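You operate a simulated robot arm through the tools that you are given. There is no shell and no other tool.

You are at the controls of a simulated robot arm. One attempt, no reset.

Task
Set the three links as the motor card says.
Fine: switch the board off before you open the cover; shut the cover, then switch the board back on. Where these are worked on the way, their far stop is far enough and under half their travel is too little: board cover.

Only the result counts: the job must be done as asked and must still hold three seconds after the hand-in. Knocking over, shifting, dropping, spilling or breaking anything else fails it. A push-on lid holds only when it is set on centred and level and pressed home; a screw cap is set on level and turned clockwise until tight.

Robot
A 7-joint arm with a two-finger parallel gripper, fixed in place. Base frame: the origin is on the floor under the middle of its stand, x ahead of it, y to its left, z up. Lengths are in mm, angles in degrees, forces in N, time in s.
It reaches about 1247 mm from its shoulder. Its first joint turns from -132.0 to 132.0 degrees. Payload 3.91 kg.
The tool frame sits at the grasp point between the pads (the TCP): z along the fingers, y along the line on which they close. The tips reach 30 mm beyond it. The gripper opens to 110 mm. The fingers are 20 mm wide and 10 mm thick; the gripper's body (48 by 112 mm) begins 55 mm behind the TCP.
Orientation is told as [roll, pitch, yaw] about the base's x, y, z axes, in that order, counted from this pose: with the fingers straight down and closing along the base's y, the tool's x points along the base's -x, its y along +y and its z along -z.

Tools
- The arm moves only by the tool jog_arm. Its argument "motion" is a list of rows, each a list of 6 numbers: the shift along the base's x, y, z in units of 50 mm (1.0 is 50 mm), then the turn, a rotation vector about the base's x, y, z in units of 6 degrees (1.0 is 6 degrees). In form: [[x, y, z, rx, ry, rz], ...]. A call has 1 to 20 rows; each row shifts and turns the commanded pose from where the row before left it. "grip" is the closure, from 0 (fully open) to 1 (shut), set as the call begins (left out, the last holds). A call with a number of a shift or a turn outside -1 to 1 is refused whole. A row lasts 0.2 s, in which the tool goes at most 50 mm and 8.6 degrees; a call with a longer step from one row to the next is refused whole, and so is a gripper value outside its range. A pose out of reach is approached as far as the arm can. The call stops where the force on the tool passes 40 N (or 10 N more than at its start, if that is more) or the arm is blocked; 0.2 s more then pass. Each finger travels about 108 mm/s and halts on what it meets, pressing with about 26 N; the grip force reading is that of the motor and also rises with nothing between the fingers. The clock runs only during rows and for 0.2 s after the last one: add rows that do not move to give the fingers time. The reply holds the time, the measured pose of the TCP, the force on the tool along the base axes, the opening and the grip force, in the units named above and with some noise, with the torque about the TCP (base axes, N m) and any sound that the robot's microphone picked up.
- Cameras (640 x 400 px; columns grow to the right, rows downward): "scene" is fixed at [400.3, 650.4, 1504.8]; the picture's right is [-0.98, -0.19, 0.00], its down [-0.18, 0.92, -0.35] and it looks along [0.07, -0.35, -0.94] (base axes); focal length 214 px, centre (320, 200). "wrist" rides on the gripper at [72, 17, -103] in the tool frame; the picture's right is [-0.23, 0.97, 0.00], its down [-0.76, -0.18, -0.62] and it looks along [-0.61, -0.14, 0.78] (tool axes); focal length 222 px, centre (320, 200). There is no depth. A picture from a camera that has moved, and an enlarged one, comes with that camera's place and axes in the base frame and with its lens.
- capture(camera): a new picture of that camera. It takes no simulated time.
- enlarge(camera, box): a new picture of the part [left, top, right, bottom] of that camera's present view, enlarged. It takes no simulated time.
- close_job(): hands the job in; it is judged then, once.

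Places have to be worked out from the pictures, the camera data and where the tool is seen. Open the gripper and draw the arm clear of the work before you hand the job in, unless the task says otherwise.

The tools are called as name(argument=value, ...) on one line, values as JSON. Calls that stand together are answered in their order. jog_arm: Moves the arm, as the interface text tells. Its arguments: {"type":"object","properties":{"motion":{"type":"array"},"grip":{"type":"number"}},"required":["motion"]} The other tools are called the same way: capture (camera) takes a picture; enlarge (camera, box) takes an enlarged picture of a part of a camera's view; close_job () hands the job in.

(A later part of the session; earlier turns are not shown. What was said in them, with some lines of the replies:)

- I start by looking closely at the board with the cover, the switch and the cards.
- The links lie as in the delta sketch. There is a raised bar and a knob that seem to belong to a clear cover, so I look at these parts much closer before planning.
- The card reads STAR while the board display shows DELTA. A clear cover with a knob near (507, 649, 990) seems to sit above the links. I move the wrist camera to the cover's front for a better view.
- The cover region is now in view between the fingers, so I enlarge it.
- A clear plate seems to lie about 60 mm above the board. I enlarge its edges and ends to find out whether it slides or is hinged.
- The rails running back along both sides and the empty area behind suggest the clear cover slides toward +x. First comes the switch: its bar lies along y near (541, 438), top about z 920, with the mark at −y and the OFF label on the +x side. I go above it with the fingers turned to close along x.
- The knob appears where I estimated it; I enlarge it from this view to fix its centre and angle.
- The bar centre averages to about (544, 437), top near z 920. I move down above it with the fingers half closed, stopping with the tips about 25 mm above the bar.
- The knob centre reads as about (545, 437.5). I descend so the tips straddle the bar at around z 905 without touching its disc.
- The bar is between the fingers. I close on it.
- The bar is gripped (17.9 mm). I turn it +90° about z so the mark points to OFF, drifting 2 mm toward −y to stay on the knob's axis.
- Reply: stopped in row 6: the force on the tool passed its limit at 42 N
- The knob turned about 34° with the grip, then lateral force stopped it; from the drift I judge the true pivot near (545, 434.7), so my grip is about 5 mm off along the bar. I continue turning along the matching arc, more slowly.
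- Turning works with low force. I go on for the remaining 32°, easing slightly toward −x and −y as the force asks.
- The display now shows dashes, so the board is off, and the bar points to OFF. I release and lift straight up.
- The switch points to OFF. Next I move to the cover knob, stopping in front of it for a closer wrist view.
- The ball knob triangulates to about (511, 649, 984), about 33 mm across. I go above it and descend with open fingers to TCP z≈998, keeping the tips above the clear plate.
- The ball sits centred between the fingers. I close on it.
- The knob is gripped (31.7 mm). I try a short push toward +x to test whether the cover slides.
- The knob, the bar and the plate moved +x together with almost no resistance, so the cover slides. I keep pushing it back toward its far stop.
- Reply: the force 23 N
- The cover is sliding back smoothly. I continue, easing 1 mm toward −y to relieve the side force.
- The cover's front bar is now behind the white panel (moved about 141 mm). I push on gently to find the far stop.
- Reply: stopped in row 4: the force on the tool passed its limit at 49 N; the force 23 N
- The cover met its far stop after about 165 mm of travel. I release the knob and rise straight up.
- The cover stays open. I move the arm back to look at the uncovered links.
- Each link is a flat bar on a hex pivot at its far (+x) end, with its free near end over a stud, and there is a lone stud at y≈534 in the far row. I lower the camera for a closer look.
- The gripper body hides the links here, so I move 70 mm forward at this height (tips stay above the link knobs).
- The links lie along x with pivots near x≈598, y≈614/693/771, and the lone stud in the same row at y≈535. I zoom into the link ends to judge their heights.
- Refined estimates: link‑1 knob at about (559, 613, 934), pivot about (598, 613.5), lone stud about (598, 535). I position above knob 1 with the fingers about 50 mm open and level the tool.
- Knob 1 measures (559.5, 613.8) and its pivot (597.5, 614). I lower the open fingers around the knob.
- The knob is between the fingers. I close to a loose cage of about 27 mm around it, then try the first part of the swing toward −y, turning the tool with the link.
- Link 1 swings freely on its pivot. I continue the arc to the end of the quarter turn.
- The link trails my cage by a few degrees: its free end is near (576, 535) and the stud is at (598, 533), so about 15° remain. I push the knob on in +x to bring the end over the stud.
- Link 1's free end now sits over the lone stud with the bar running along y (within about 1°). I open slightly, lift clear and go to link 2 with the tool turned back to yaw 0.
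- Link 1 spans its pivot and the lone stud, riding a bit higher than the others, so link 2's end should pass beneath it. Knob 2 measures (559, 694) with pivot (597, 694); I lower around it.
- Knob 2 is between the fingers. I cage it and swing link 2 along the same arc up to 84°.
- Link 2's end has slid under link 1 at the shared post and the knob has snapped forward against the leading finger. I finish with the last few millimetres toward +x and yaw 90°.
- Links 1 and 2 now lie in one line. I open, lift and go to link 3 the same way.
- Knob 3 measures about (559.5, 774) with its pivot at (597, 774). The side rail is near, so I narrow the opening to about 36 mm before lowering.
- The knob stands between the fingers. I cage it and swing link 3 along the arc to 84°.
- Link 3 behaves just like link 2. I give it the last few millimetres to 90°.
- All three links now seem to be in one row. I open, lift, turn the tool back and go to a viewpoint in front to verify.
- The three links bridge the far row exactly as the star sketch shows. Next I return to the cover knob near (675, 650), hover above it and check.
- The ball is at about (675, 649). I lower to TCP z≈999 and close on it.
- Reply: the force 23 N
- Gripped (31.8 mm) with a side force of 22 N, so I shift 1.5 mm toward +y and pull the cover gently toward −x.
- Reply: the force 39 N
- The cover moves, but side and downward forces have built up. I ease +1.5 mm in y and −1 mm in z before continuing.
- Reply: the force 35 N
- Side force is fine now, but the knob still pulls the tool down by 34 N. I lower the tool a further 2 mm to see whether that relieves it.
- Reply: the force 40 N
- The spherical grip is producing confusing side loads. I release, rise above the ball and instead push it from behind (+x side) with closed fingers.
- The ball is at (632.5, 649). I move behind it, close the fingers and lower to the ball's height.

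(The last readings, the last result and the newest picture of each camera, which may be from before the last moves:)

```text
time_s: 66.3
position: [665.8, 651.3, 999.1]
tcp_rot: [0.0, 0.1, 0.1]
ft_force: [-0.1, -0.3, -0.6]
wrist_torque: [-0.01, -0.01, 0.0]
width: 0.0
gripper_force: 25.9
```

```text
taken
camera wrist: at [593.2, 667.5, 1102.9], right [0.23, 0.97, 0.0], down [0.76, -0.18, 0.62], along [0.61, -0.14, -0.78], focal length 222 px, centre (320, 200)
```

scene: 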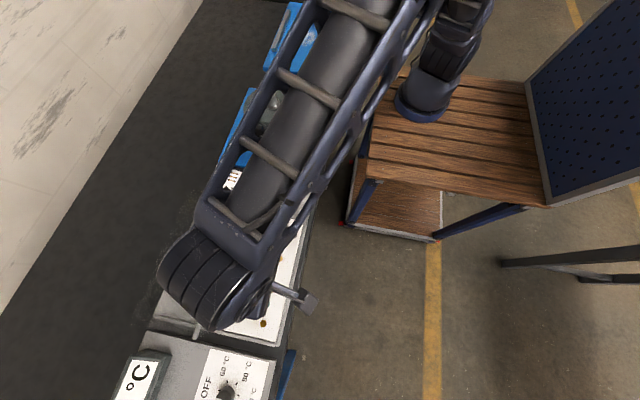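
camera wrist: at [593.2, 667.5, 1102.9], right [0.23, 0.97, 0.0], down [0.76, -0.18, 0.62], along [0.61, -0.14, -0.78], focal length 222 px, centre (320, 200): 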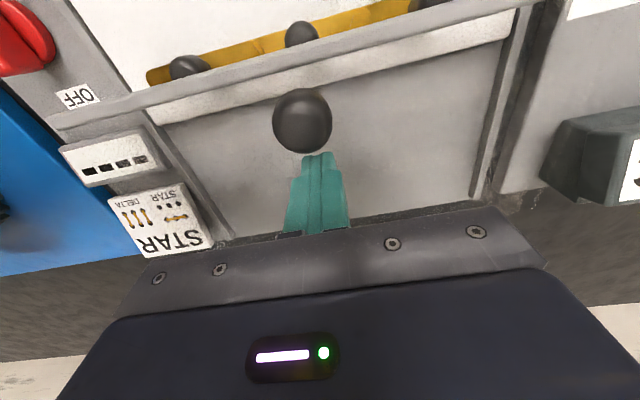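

The closed fingers sit just behind the ball. I push it toward −x.

jog_arm(motion=[[-0.15, -0.03, 0, 0, 0, 0], [-0.15, 0, 0, 0, 0, 0], [-0.2, 0, 0, 0, 0, 0], [-0.2, 0, 0, 0, 0, 0], [-0.25, 0, 0, 0, 0, 0]], grip=1)

capture(camera="wrist")

```text
time_s: 67.5
position: [619.4, 650.3, 1000.6]
tcp_rot: [-0.1, 0.1, 0.0]
ft_force: [-0.2, -1.0, -0.1]
wrist_torque: [0.0, -0.03, -0.01]
width: 0.0
gripper_force: 25.9
```

```text
taken
camera wrist: at [546.7, 665.5, 1103.8], right [0.23, 0.97, 0.0], down [0.76, -0.18, 0.62], along [0.61, -0.14, -0.78], focal length 222 px, centre (320, 200)
```

wrist: 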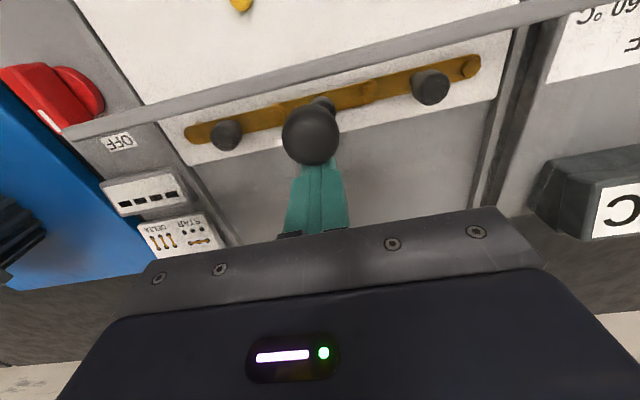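

The cover slides with hardly any force. I keep pushing it shut.

jog_arm(motion=[[-0.25, -0.01, 0, 0, 0, 0], [-0.25, 0, 0, 0, 0, 0], [-0.25, 0, 0, 0, 0, 0], [-0.2, 0, 0, 0, 0, 0], [-0.15, 0, 0, 0, 0, 0], [-0.1, 0, 0, 0, 0, 0]], grip=1)

capture(camera="wrist")

```text
time_s: 68.9
position: [558.4, 649.0, 999.7]
tcp_rot: [0.0, 0.1, 0.1]
ft_force: [0.9, 0.0, -0.4]
wrist_torque: [-0.02, 0.03, -0.01]
width: 0.0
gripper_force: 26.1
```

```text
taken
camera wrist: at [486.5, 665.4, 1103.8], right [0.23, 0.97, 0.0], down [0.76, -0.18, 0.62], along [0.61, -0.14, -0.78], focal length 222 px, centre (320, 200)
```

wrist: 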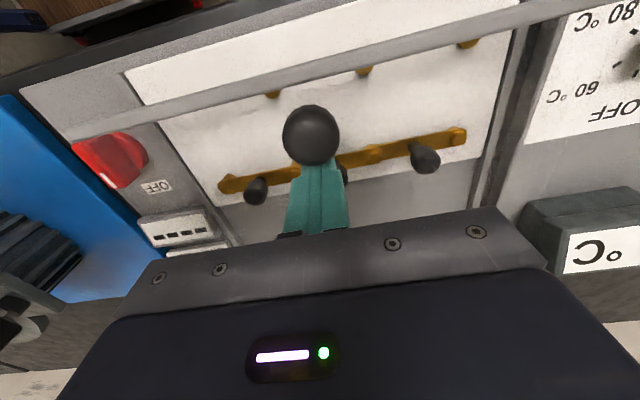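

About 22 mm remain to the original shut position. I push in small steps until it meets its stop.

jog_arm(motion=[[-0.1, 0, 0, 0, 0, 0], [-0.1, 0, 0, 0, 0, 0], [-0.1, 0, 0, 0, 0, 0], [-0.08, 0, 0, 0, 0, 0], [-0.06, 0, 0, 0, 0, 0], [-0.06, 0, 0, 0, 0, 0], [-0.06, 0, 0, 0, 0, 0], [-0.06, 0, 0, 0, 0, 0]], grip=1)

capture(camera="wrist")

```text
time_s: 70.8
position: [534.9, 645.2, 999.9]
tcp_rot: [0.1, -0.3, -0.3]
ft_force: [8.9, 1.5, -2.5]
wrist_torque: [0.09, -0.1, -0.04]
width: 0.1
gripper_force: 26.0
stopped in row 8: the force on the tool passed its limit at 44 N (the readings are from after the stop); the commanded pose is now the measured one
```

```text
taken
camera wrist: at [462.0, 663.1, 1103.5], right [0.23, 0.97, 0.0], down [0.76, -0.18, 0.63], along [0.61, -0.14, -0.78], focal length 222 px, centre (320, 200)
```

wrist: 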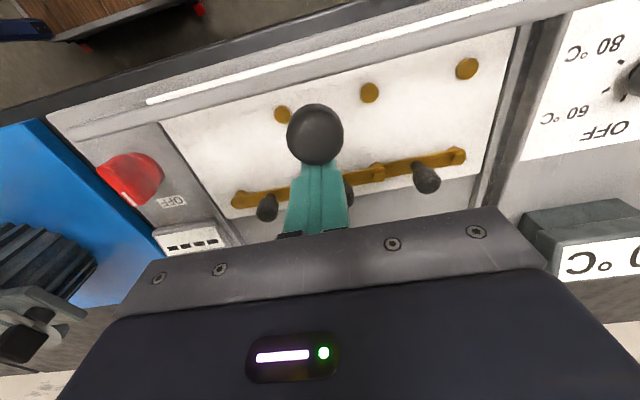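

The cover is back at its shut stop. I back off, lift clear and go above the switch, with the tool at yaw 0.

jog_arm(motion=[[0.15, 0, 0, 0, 0.05, 0.05], [0.1, 0, 0.3, 0, 0, 0], [0, 0, 0.8, 0, 0, 0], [0, 0, 0.8, 0, 0, 0], [0, -0.6, 0, 0, 0, 0], [0, -0.8, 0, 0, 0, 0], [0, -0.8, 0, 0, 0, 0], [-0.1, -0.8, 0, 0, 0, 0], [0, -0.8, 0, 0, 0, 0], [0, -0.4, 0, 0, 0, 0], [0, 0, 0, 0, 0, 0]], grip=1)

capture(camera="wrist")

enlarge(camera="wrist", box=[260, 60, 380, 180])

capture(camera="scene")

```text
time_s: 73.2
position: [541.6, 436.1, 1096.9]
tcp_rot: [0.1, 0.0, 0.2]
ft_force: [-0.2, -0.2, 0.7]
wrist_torque: [0.0, 0.0, -0.02]
width: 0.1
gripper_force: 26.0
```

```text
taken
camera wrist: at [468.6, 452.8, 1200.1], right [0.22, 0.97, 0.0], down [0.76, -0.18, 0.62], along [0.61, -0.14, -0.78], focal length 222 px, centre (320, 200)
```

wrist: 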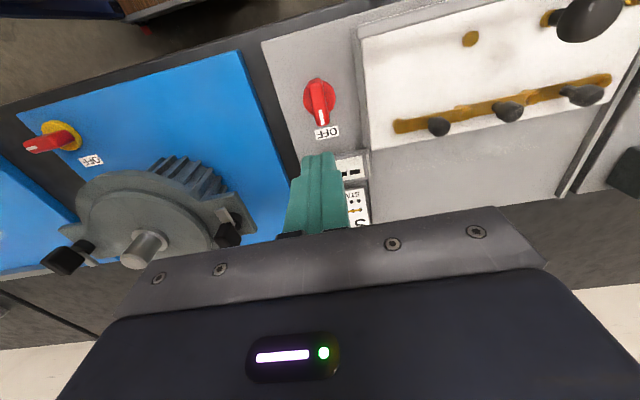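

```text
3.33 times, centred on (320, 120) of wrist
camera zoom: at [468.6, 452.8, 1200.1], right [0.22, 0.97, 0.0], down [0.76, -0.18, 0.62], along [0.61, -0.14, -0.78], focal length 740 px, centre (320, 467)
```

zoom: 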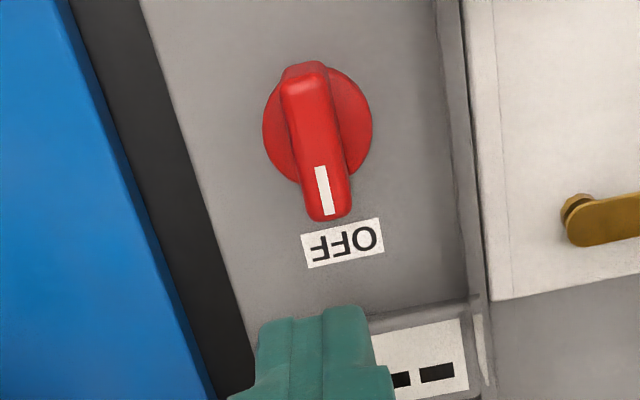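

```text
taken
```

scene: 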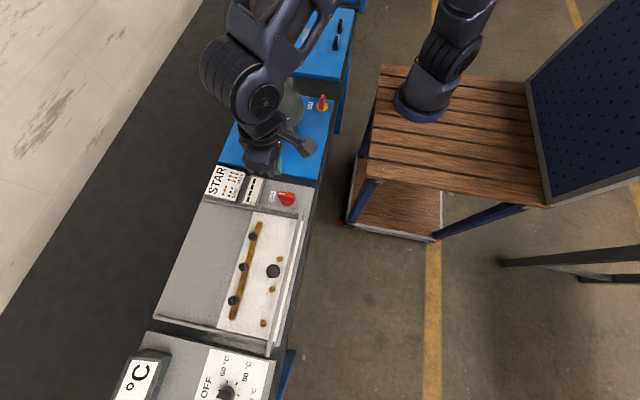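

In the scene view the cover is back in its original place and the links lie in a row. The switch bar now lies along x, centred at about (544.8, 434.8). I lower onto it with half-open fingers.

jog_arm(motion=[[0.06, -0.02, -0.6, 0, 0, -0.03], [0, 0, -0.6, 0, 0, 0], [0, 0, -0.6, 0, 0, 0], [0, 0, -0.6, 0, 0, 0], [0, 0, -0.5, 0, 0, 0], [0, 0, -0.36, 0, 0, 0], [0, 0, 0, 0, 0, 0]], grip=0.55)

enlarge(camera="wrist", box=[220, 90, 440, 240])

```text
time_s: 74.8
position: [544.2, 436.3, 931.9]
tcp_rot: [0.1, 0.1, 0.1]
ft_force: [0.4, 0.5, 1.0]
wrist_torque: [-0.04, -0.01, 0.0]
width: 49.5
gripper_force: 0.0
```

```text
2.67 times, centred on (330, 165) of wrist
camera zoom: at [471.7, 451.6, 1035.7], right [0.23, 0.97, 0.0], down [0.76, -0.18, 0.62], along [0.61, -0.14, -0.78], focal length 592 px, centre (293, 293)
```

zoom: 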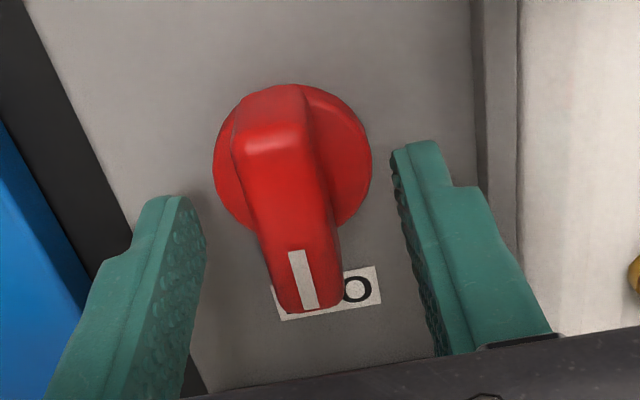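

The bar is centred between the fingers. I close on it.

jog_arm(motion=[[0, 0, 0.03, 0, 0, 0], [0, 0, 0, 0, 0, 0], [0, 0, 0, 0, 0, 0]], grip=1)

```text
time_s: 75.5
position: [542.4, 435.4, 933.5]
tcp_rot: [0.0, 0.1, 0.0]
ft_force: [-0.3, -10.5, -20.7]
wrist_torque: [-0.08, -1.22, -0.02]
width: 17.5
gripper_force: 44.9
```

Gripped (17.5 mm). I ease the small residual forces and turn the first part of −90° slowly.

jog_arm(motion=[[0, -0.01, -0.025, 0, 0, 0], [0, 0, 0, 0, 0, -0.5], [0, 0.001, 0, 0, 0, -0.5], [0, 0.001, 0, 0, 0, -0.5], [0, 0.001, 0, 0, 0, -0.5], [0, 0.001, 0, 0, 0, -0.5], [0.001, 0.001, 0, 0, 0, -0.5], [0.001, 0.001, 0, 0, 0, -0.5], [0.001, 0.001, 0, 0, 0, -0.5], [0.001, 0.001, 0, 0, 0, -0.5], [0.001, 0.001, 0, 0, 0, -0.5]], grip=1)

enlarge(camera="wrist", box=[220, 90, 440, 240])

```text
time_s: 78.0
position: [543.8, 435.3, 934.2]
tcp_rot: [0.1, 0.1, -30.2]
ft_force: [-26.0, -27.7, -8.5]
wrist_torque: [-0.36, 1.13, -0.04]
width: 17.7
gripper_force: 45.9
```

```text
2.67 times, centred on (330, 165) of wrist
camera zoom: at [490.1, 485.6, 1036.8], right [0.68, 0.73, 0.0], down [0.57, -0.54, 0.62], along [0.45, -0.43, -0.78], focal length 592 px, centre (293, 293)
```

zoom: 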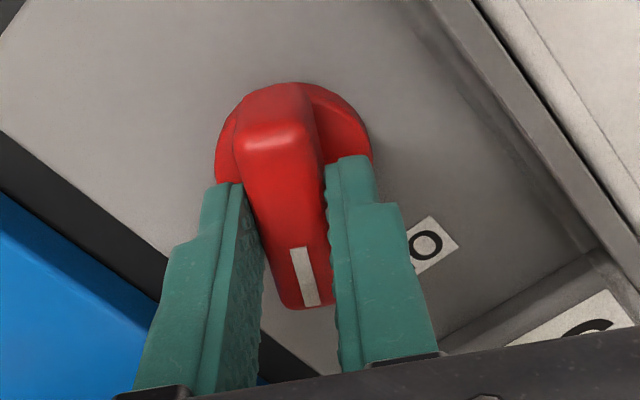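

The turn is going well but the knob asks the tool toward −x/−y. I shift by about (−1.3, −1.5) mm and check the force before going on.

jog_arm(motion=[[-0.026, -0.03, 0, 0, 0, 0], [0, 0, 0, 0, 0, 0]], grip=1)

```text
time_s: 78.5
position: [544.3, 435.7, 933.0]
tcp_rot: [0.2, 0.1, -30.0]
ft_force: [-11.6, -9.5, -22.2]
wrist_torque: [0.11, 0.82, 0.0]
width: 18.1
gripper_force: 45.2
```

That relieved most of it. I ease another millimetre and turn 18° more.

jog_arm(motion=[[-0.014, -0.014, -0.01, 0, 0, -0.5], [0, 0, 0, 0, 0, -0.5], [0, 0, 0, 0, 0, -0.5], [0, 0, 0, 0, 0, -0.5], [0, 0, 0, 0, 0, -0.5], [0, 0, 0, 0, 0, -0.5], [0, 0, 0, 0, 0, 0]], grip=1)

```text
time_s: 80.2
position: [544.2, 435.8, 932.7]
tcp_rot: [0.1, 0.2, -48.1]
ft_force: [25.2, 17.4, 4.5]
wrist_torque: [-0.01, -0.52, 0.01]
width: 17.9
gripper_force: 45.6
```

Now the knob asks the tool toward +x/+y. I correct by about (1.8, 1.5) mm and turn in smaller portions.

jog_arm(motion=[[0.036, 0.03, 0, 0, 0, 0], [0, 0, 0, 0, 0, -0.5], [0, 0, 0, 0, 0, -0.5], [0, 0, 0, 0, 0, -0.5], [0, 0, 0, 0, 0, 0]], grip=1)

enlarge(camera="wrist", box=[220, 90, 440, 240])

```text
time_s: 81.3
position: [544.8, 435.2, 933.7]
tcp_rot: [0.0, 0.1, -57.1]
ft_force: [8.0, -9.6, 28.1]
wrist_torque: [-0.43, -0.1, -0.03]
width: 17.9
gripper_force: 44.8
```

```text
2.67 times, centred on (330, 165) of wrist
camera zoom: at [519.2, 504.9, 1036.8], right [0.94, 0.34, 0.0], down [0.26, -0.74, 0.62], along [0.21, -0.59, -0.78], focal length 592 px, centre (293, 293)
```

zoom: 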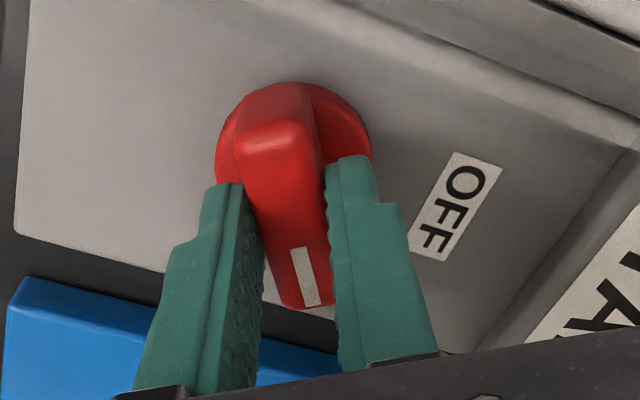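

Lateral forces are small now; the upward one suggests raising about 1.5 mm. I do so and turn a further 15°.

jog_arm(motion=[[0.005, -0.005, 0.03, 0, 0, 0], [0, 0, 0, 0, 0, -0.5], [0, 0, 0, 0, 0, -0.5], [0, 0, 0, 0, 0, -0.5], [0, 0, 0, 0, 0, -0.5], [0, 0, 0, 0, 0, -0.5], [0, 0, 0, 0, 0, 0]], grip=1)

```text
time_s: 83.1
position: [545.1, 435.7, 933.1]
tcp_rot: [0.0, 0.0, -72.2]
ft_force: [11.1, 6.5, -12.2]
wrist_torque: [0.49, -0.22, -0.01]
width: 17.9
gripper_force: 44.9
stopped in row 7: the force on the tool passed its limit at 42 N (the readings are from after the stop); the commanded pose is now the measured one
```

It stopped at −72° and the command has reset to the relaxed pose. I turn the remaining 18°.

jog_arm(motion=[[0.01, 0.005, -0.01, 0, 0, 0], [0, 0, 0, 0, 0, -0.5], [0, 0, 0, 0, 0, -0.5], [0, 0, 0, 0, 0, -0.5], [0, 0, 0, 0, 0, 0]], grip=1)

```text
time_s: 84.3
position: [545.0, 436.3, 932.6]
tcp_rot: [0.1, 0.0, -81.1]
ft_force: [18.0, 16.8, -3.4]
wrist_torque: [1.68, -0.13, -0.04]
width: 17.8
gripper_force: 44.5
```

At −81° the knob asks slightly toward +x. I shift 1 mm and finish the last 9°.

jog_arm(motion=[[0.025, 0.015, 0, 0, 0, 0], [0, 0, 0, 0, 0, -0.5], [0, 0, 0, 0, 0, -0.5], [0, 0, 0, 0, 0, -0.5], [0, 0, 0, 0, 0, 0]], grip=1)

capture(camera="wrist")

enlarge(camera="scene", box=[200, 140, 340, 240])

```text
time_s: 85.5
position: [544.8, 435.4, 933.3]
tcp_rot: [-0.1, 0.0, -90.1]
ft_force: [-4.7, 1.1, -1.0]
wrist_torque: [1.05, -0.02, 0.05]
width: 18.0
gripper_force: 45.0
```

```text
taken
camera wrist: at [562.1, 507.7, 1036.7], right [0.97, -0.23, 0.0], down [-0.18, -0.76, 0.62], along [-0.14, -0.61, -0.78], focal length 222 px, centre (320, 200)
```

wrist: 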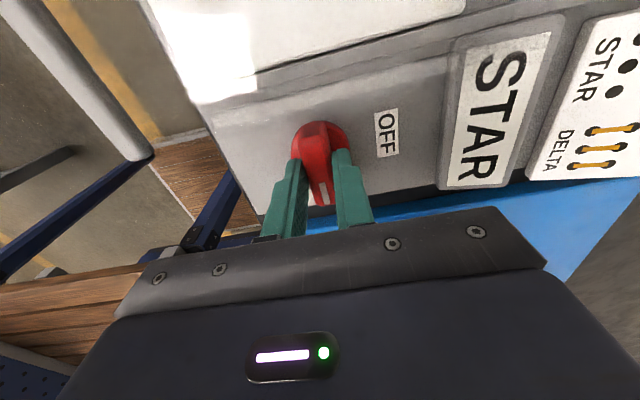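

```text
4.00 times, centred on (270, 190) of scene
camera zoom: at [400.3, 650.4, 1504.8], right [-0.98, -0.19, 0.0], down [-0.18, 0.92, -0.35], along [0.07, -0.35, -0.94], focal length 858 px, centre (520, 240)
```

zoom: 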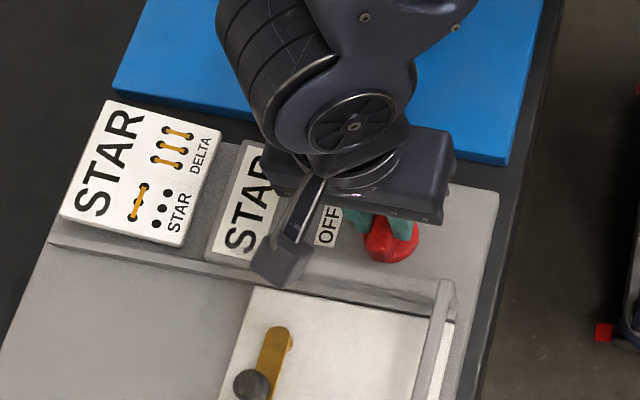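

The display now reads STAR with the board on. I release the switch, lift straight up and withdraw the arm.

jog_arm(motion=[[0, 0, 0, 0, 0, 0], [0, 0, 0, 0, 0, 0], [0, 0, 0.4, 0, 0, 0], [0, 0, 0.8, 0, 0, 0], [0, 0, 0.9, 0, 0, 0], [0, 0, 0.9, 0, 0, 0], [0, 0, 0.9, 0, 0, 0], [0, 0, 0.9, 0, 0, 0]], grip=0.5)

jog_arm(motion=[[-0.6, -0.3, 0.1, 0, 0, 0.8], [-0.6, -0.3, 0.1, 0, 0, 0.8], [-0.6, -0.3, 0.1, 0, 0, 0.8], [-0.6, -0.3, 0.1, 0, 0, 0.8], [-0.6, -0.3, 0.1, 0, 0, 0.8], [0, 0, 0, 0, 0, 0]], grip=0)

capture(camera="scene")

enlarge(camera="scene", box=[200, 150, 320, 250])

enlarge(camera="scene", box=[200, 210, 320, 360])

```text
time_s: 87.3
position: [545.7, 437.6, 1175.1]
tcp_rot: [0.0, -0.1, -90.1]
ft_force: [-1.0, 0.4, -0.4]
wrist_torque: [0.0, -0.01, 0.0]
width: 55.0
gripper_force: 0.0
```

```text
time_s: 88.7
position: [395.8, 361.7, 1198.4]
tcp_rot: [0.0, 0.0, -66.1]
ft_force: [-0.2, -0.3, 0.2]
wrist_torque: [0.02, 0.03, 0.01]
width: 110.1
gripper_force: 0.0
```

```text
taken
```

scene: 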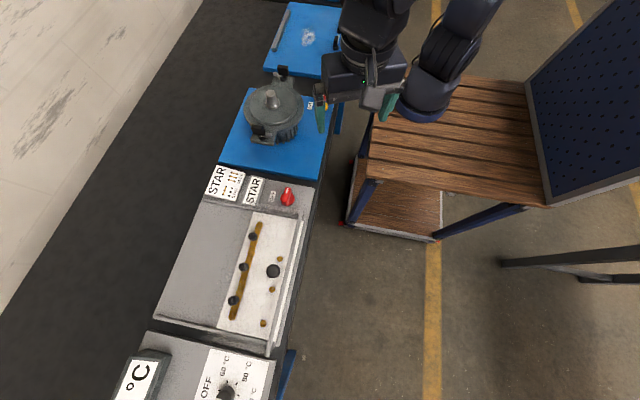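

```text
4.00 times, centred on (260, 200) of scene
camera zoom: at [400.3, 650.4, 1504.8], right [-0.98, -0.19, 0.0], down [-0.18, 0.92, -0.35], along [0.07, -0.35, -0.94], focal length 858 px, centre (560, 200)
```

zoom: 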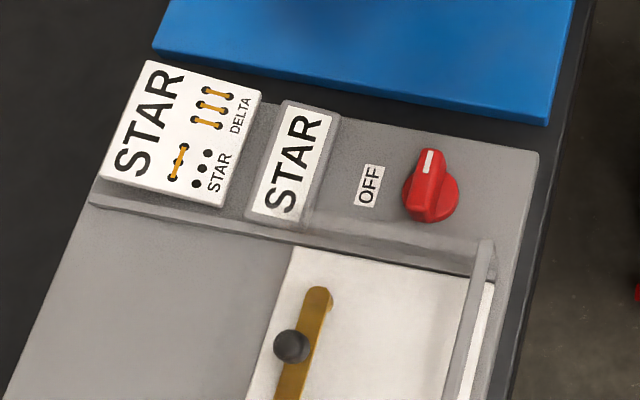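

```text
2.67 times, centred on (260, 285) of scene
camera zoom: at [400.3, 650.4, 1504.8], right [-0.98, -0.19, 0.0], down [-0.18, 0.92, -0.35], along [0.07, -0.35, -0.94], focal length 572 px, centre (480, -27)
```

zoom: 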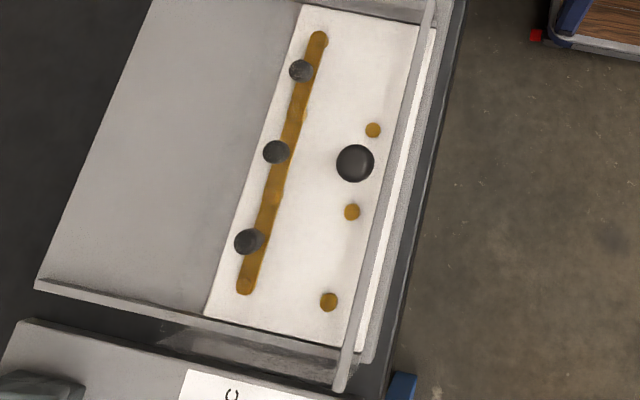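

The display reads STAR as the card asks and the links bridge the far row. The cover is shut at its original place, the switch is back on, and the gripper is open and clear of the work. I hand the job in.

close_job()

```text
The job is handed in.
```

The three links are set to STAR as the motor card says, and the job is handed in; I have not seen the judging result.

- **Off first:** I turned the board switch to OFF before touching the cover, and the display went to dashes.
- **Links:** I slid the cover back to its far stop. Then I swung each link a quarter turn on its pivot. All three now lie in one line along the far row, as in the STAR sketch.
- **Closing up:** I pushed the cover back to its shut stop and turned the switch back on. The display now reads STAR.
- **Hand-in state:** The last pictures show the cover and switch where they started, with nothing else moved. The gripper is open and the arm is clear of the board.

While turning the switch, the arm stopped twice on its force limit. When I first pulled the cover shut by its knob, side loads built up, so I pushed it closed with the fingers instead.
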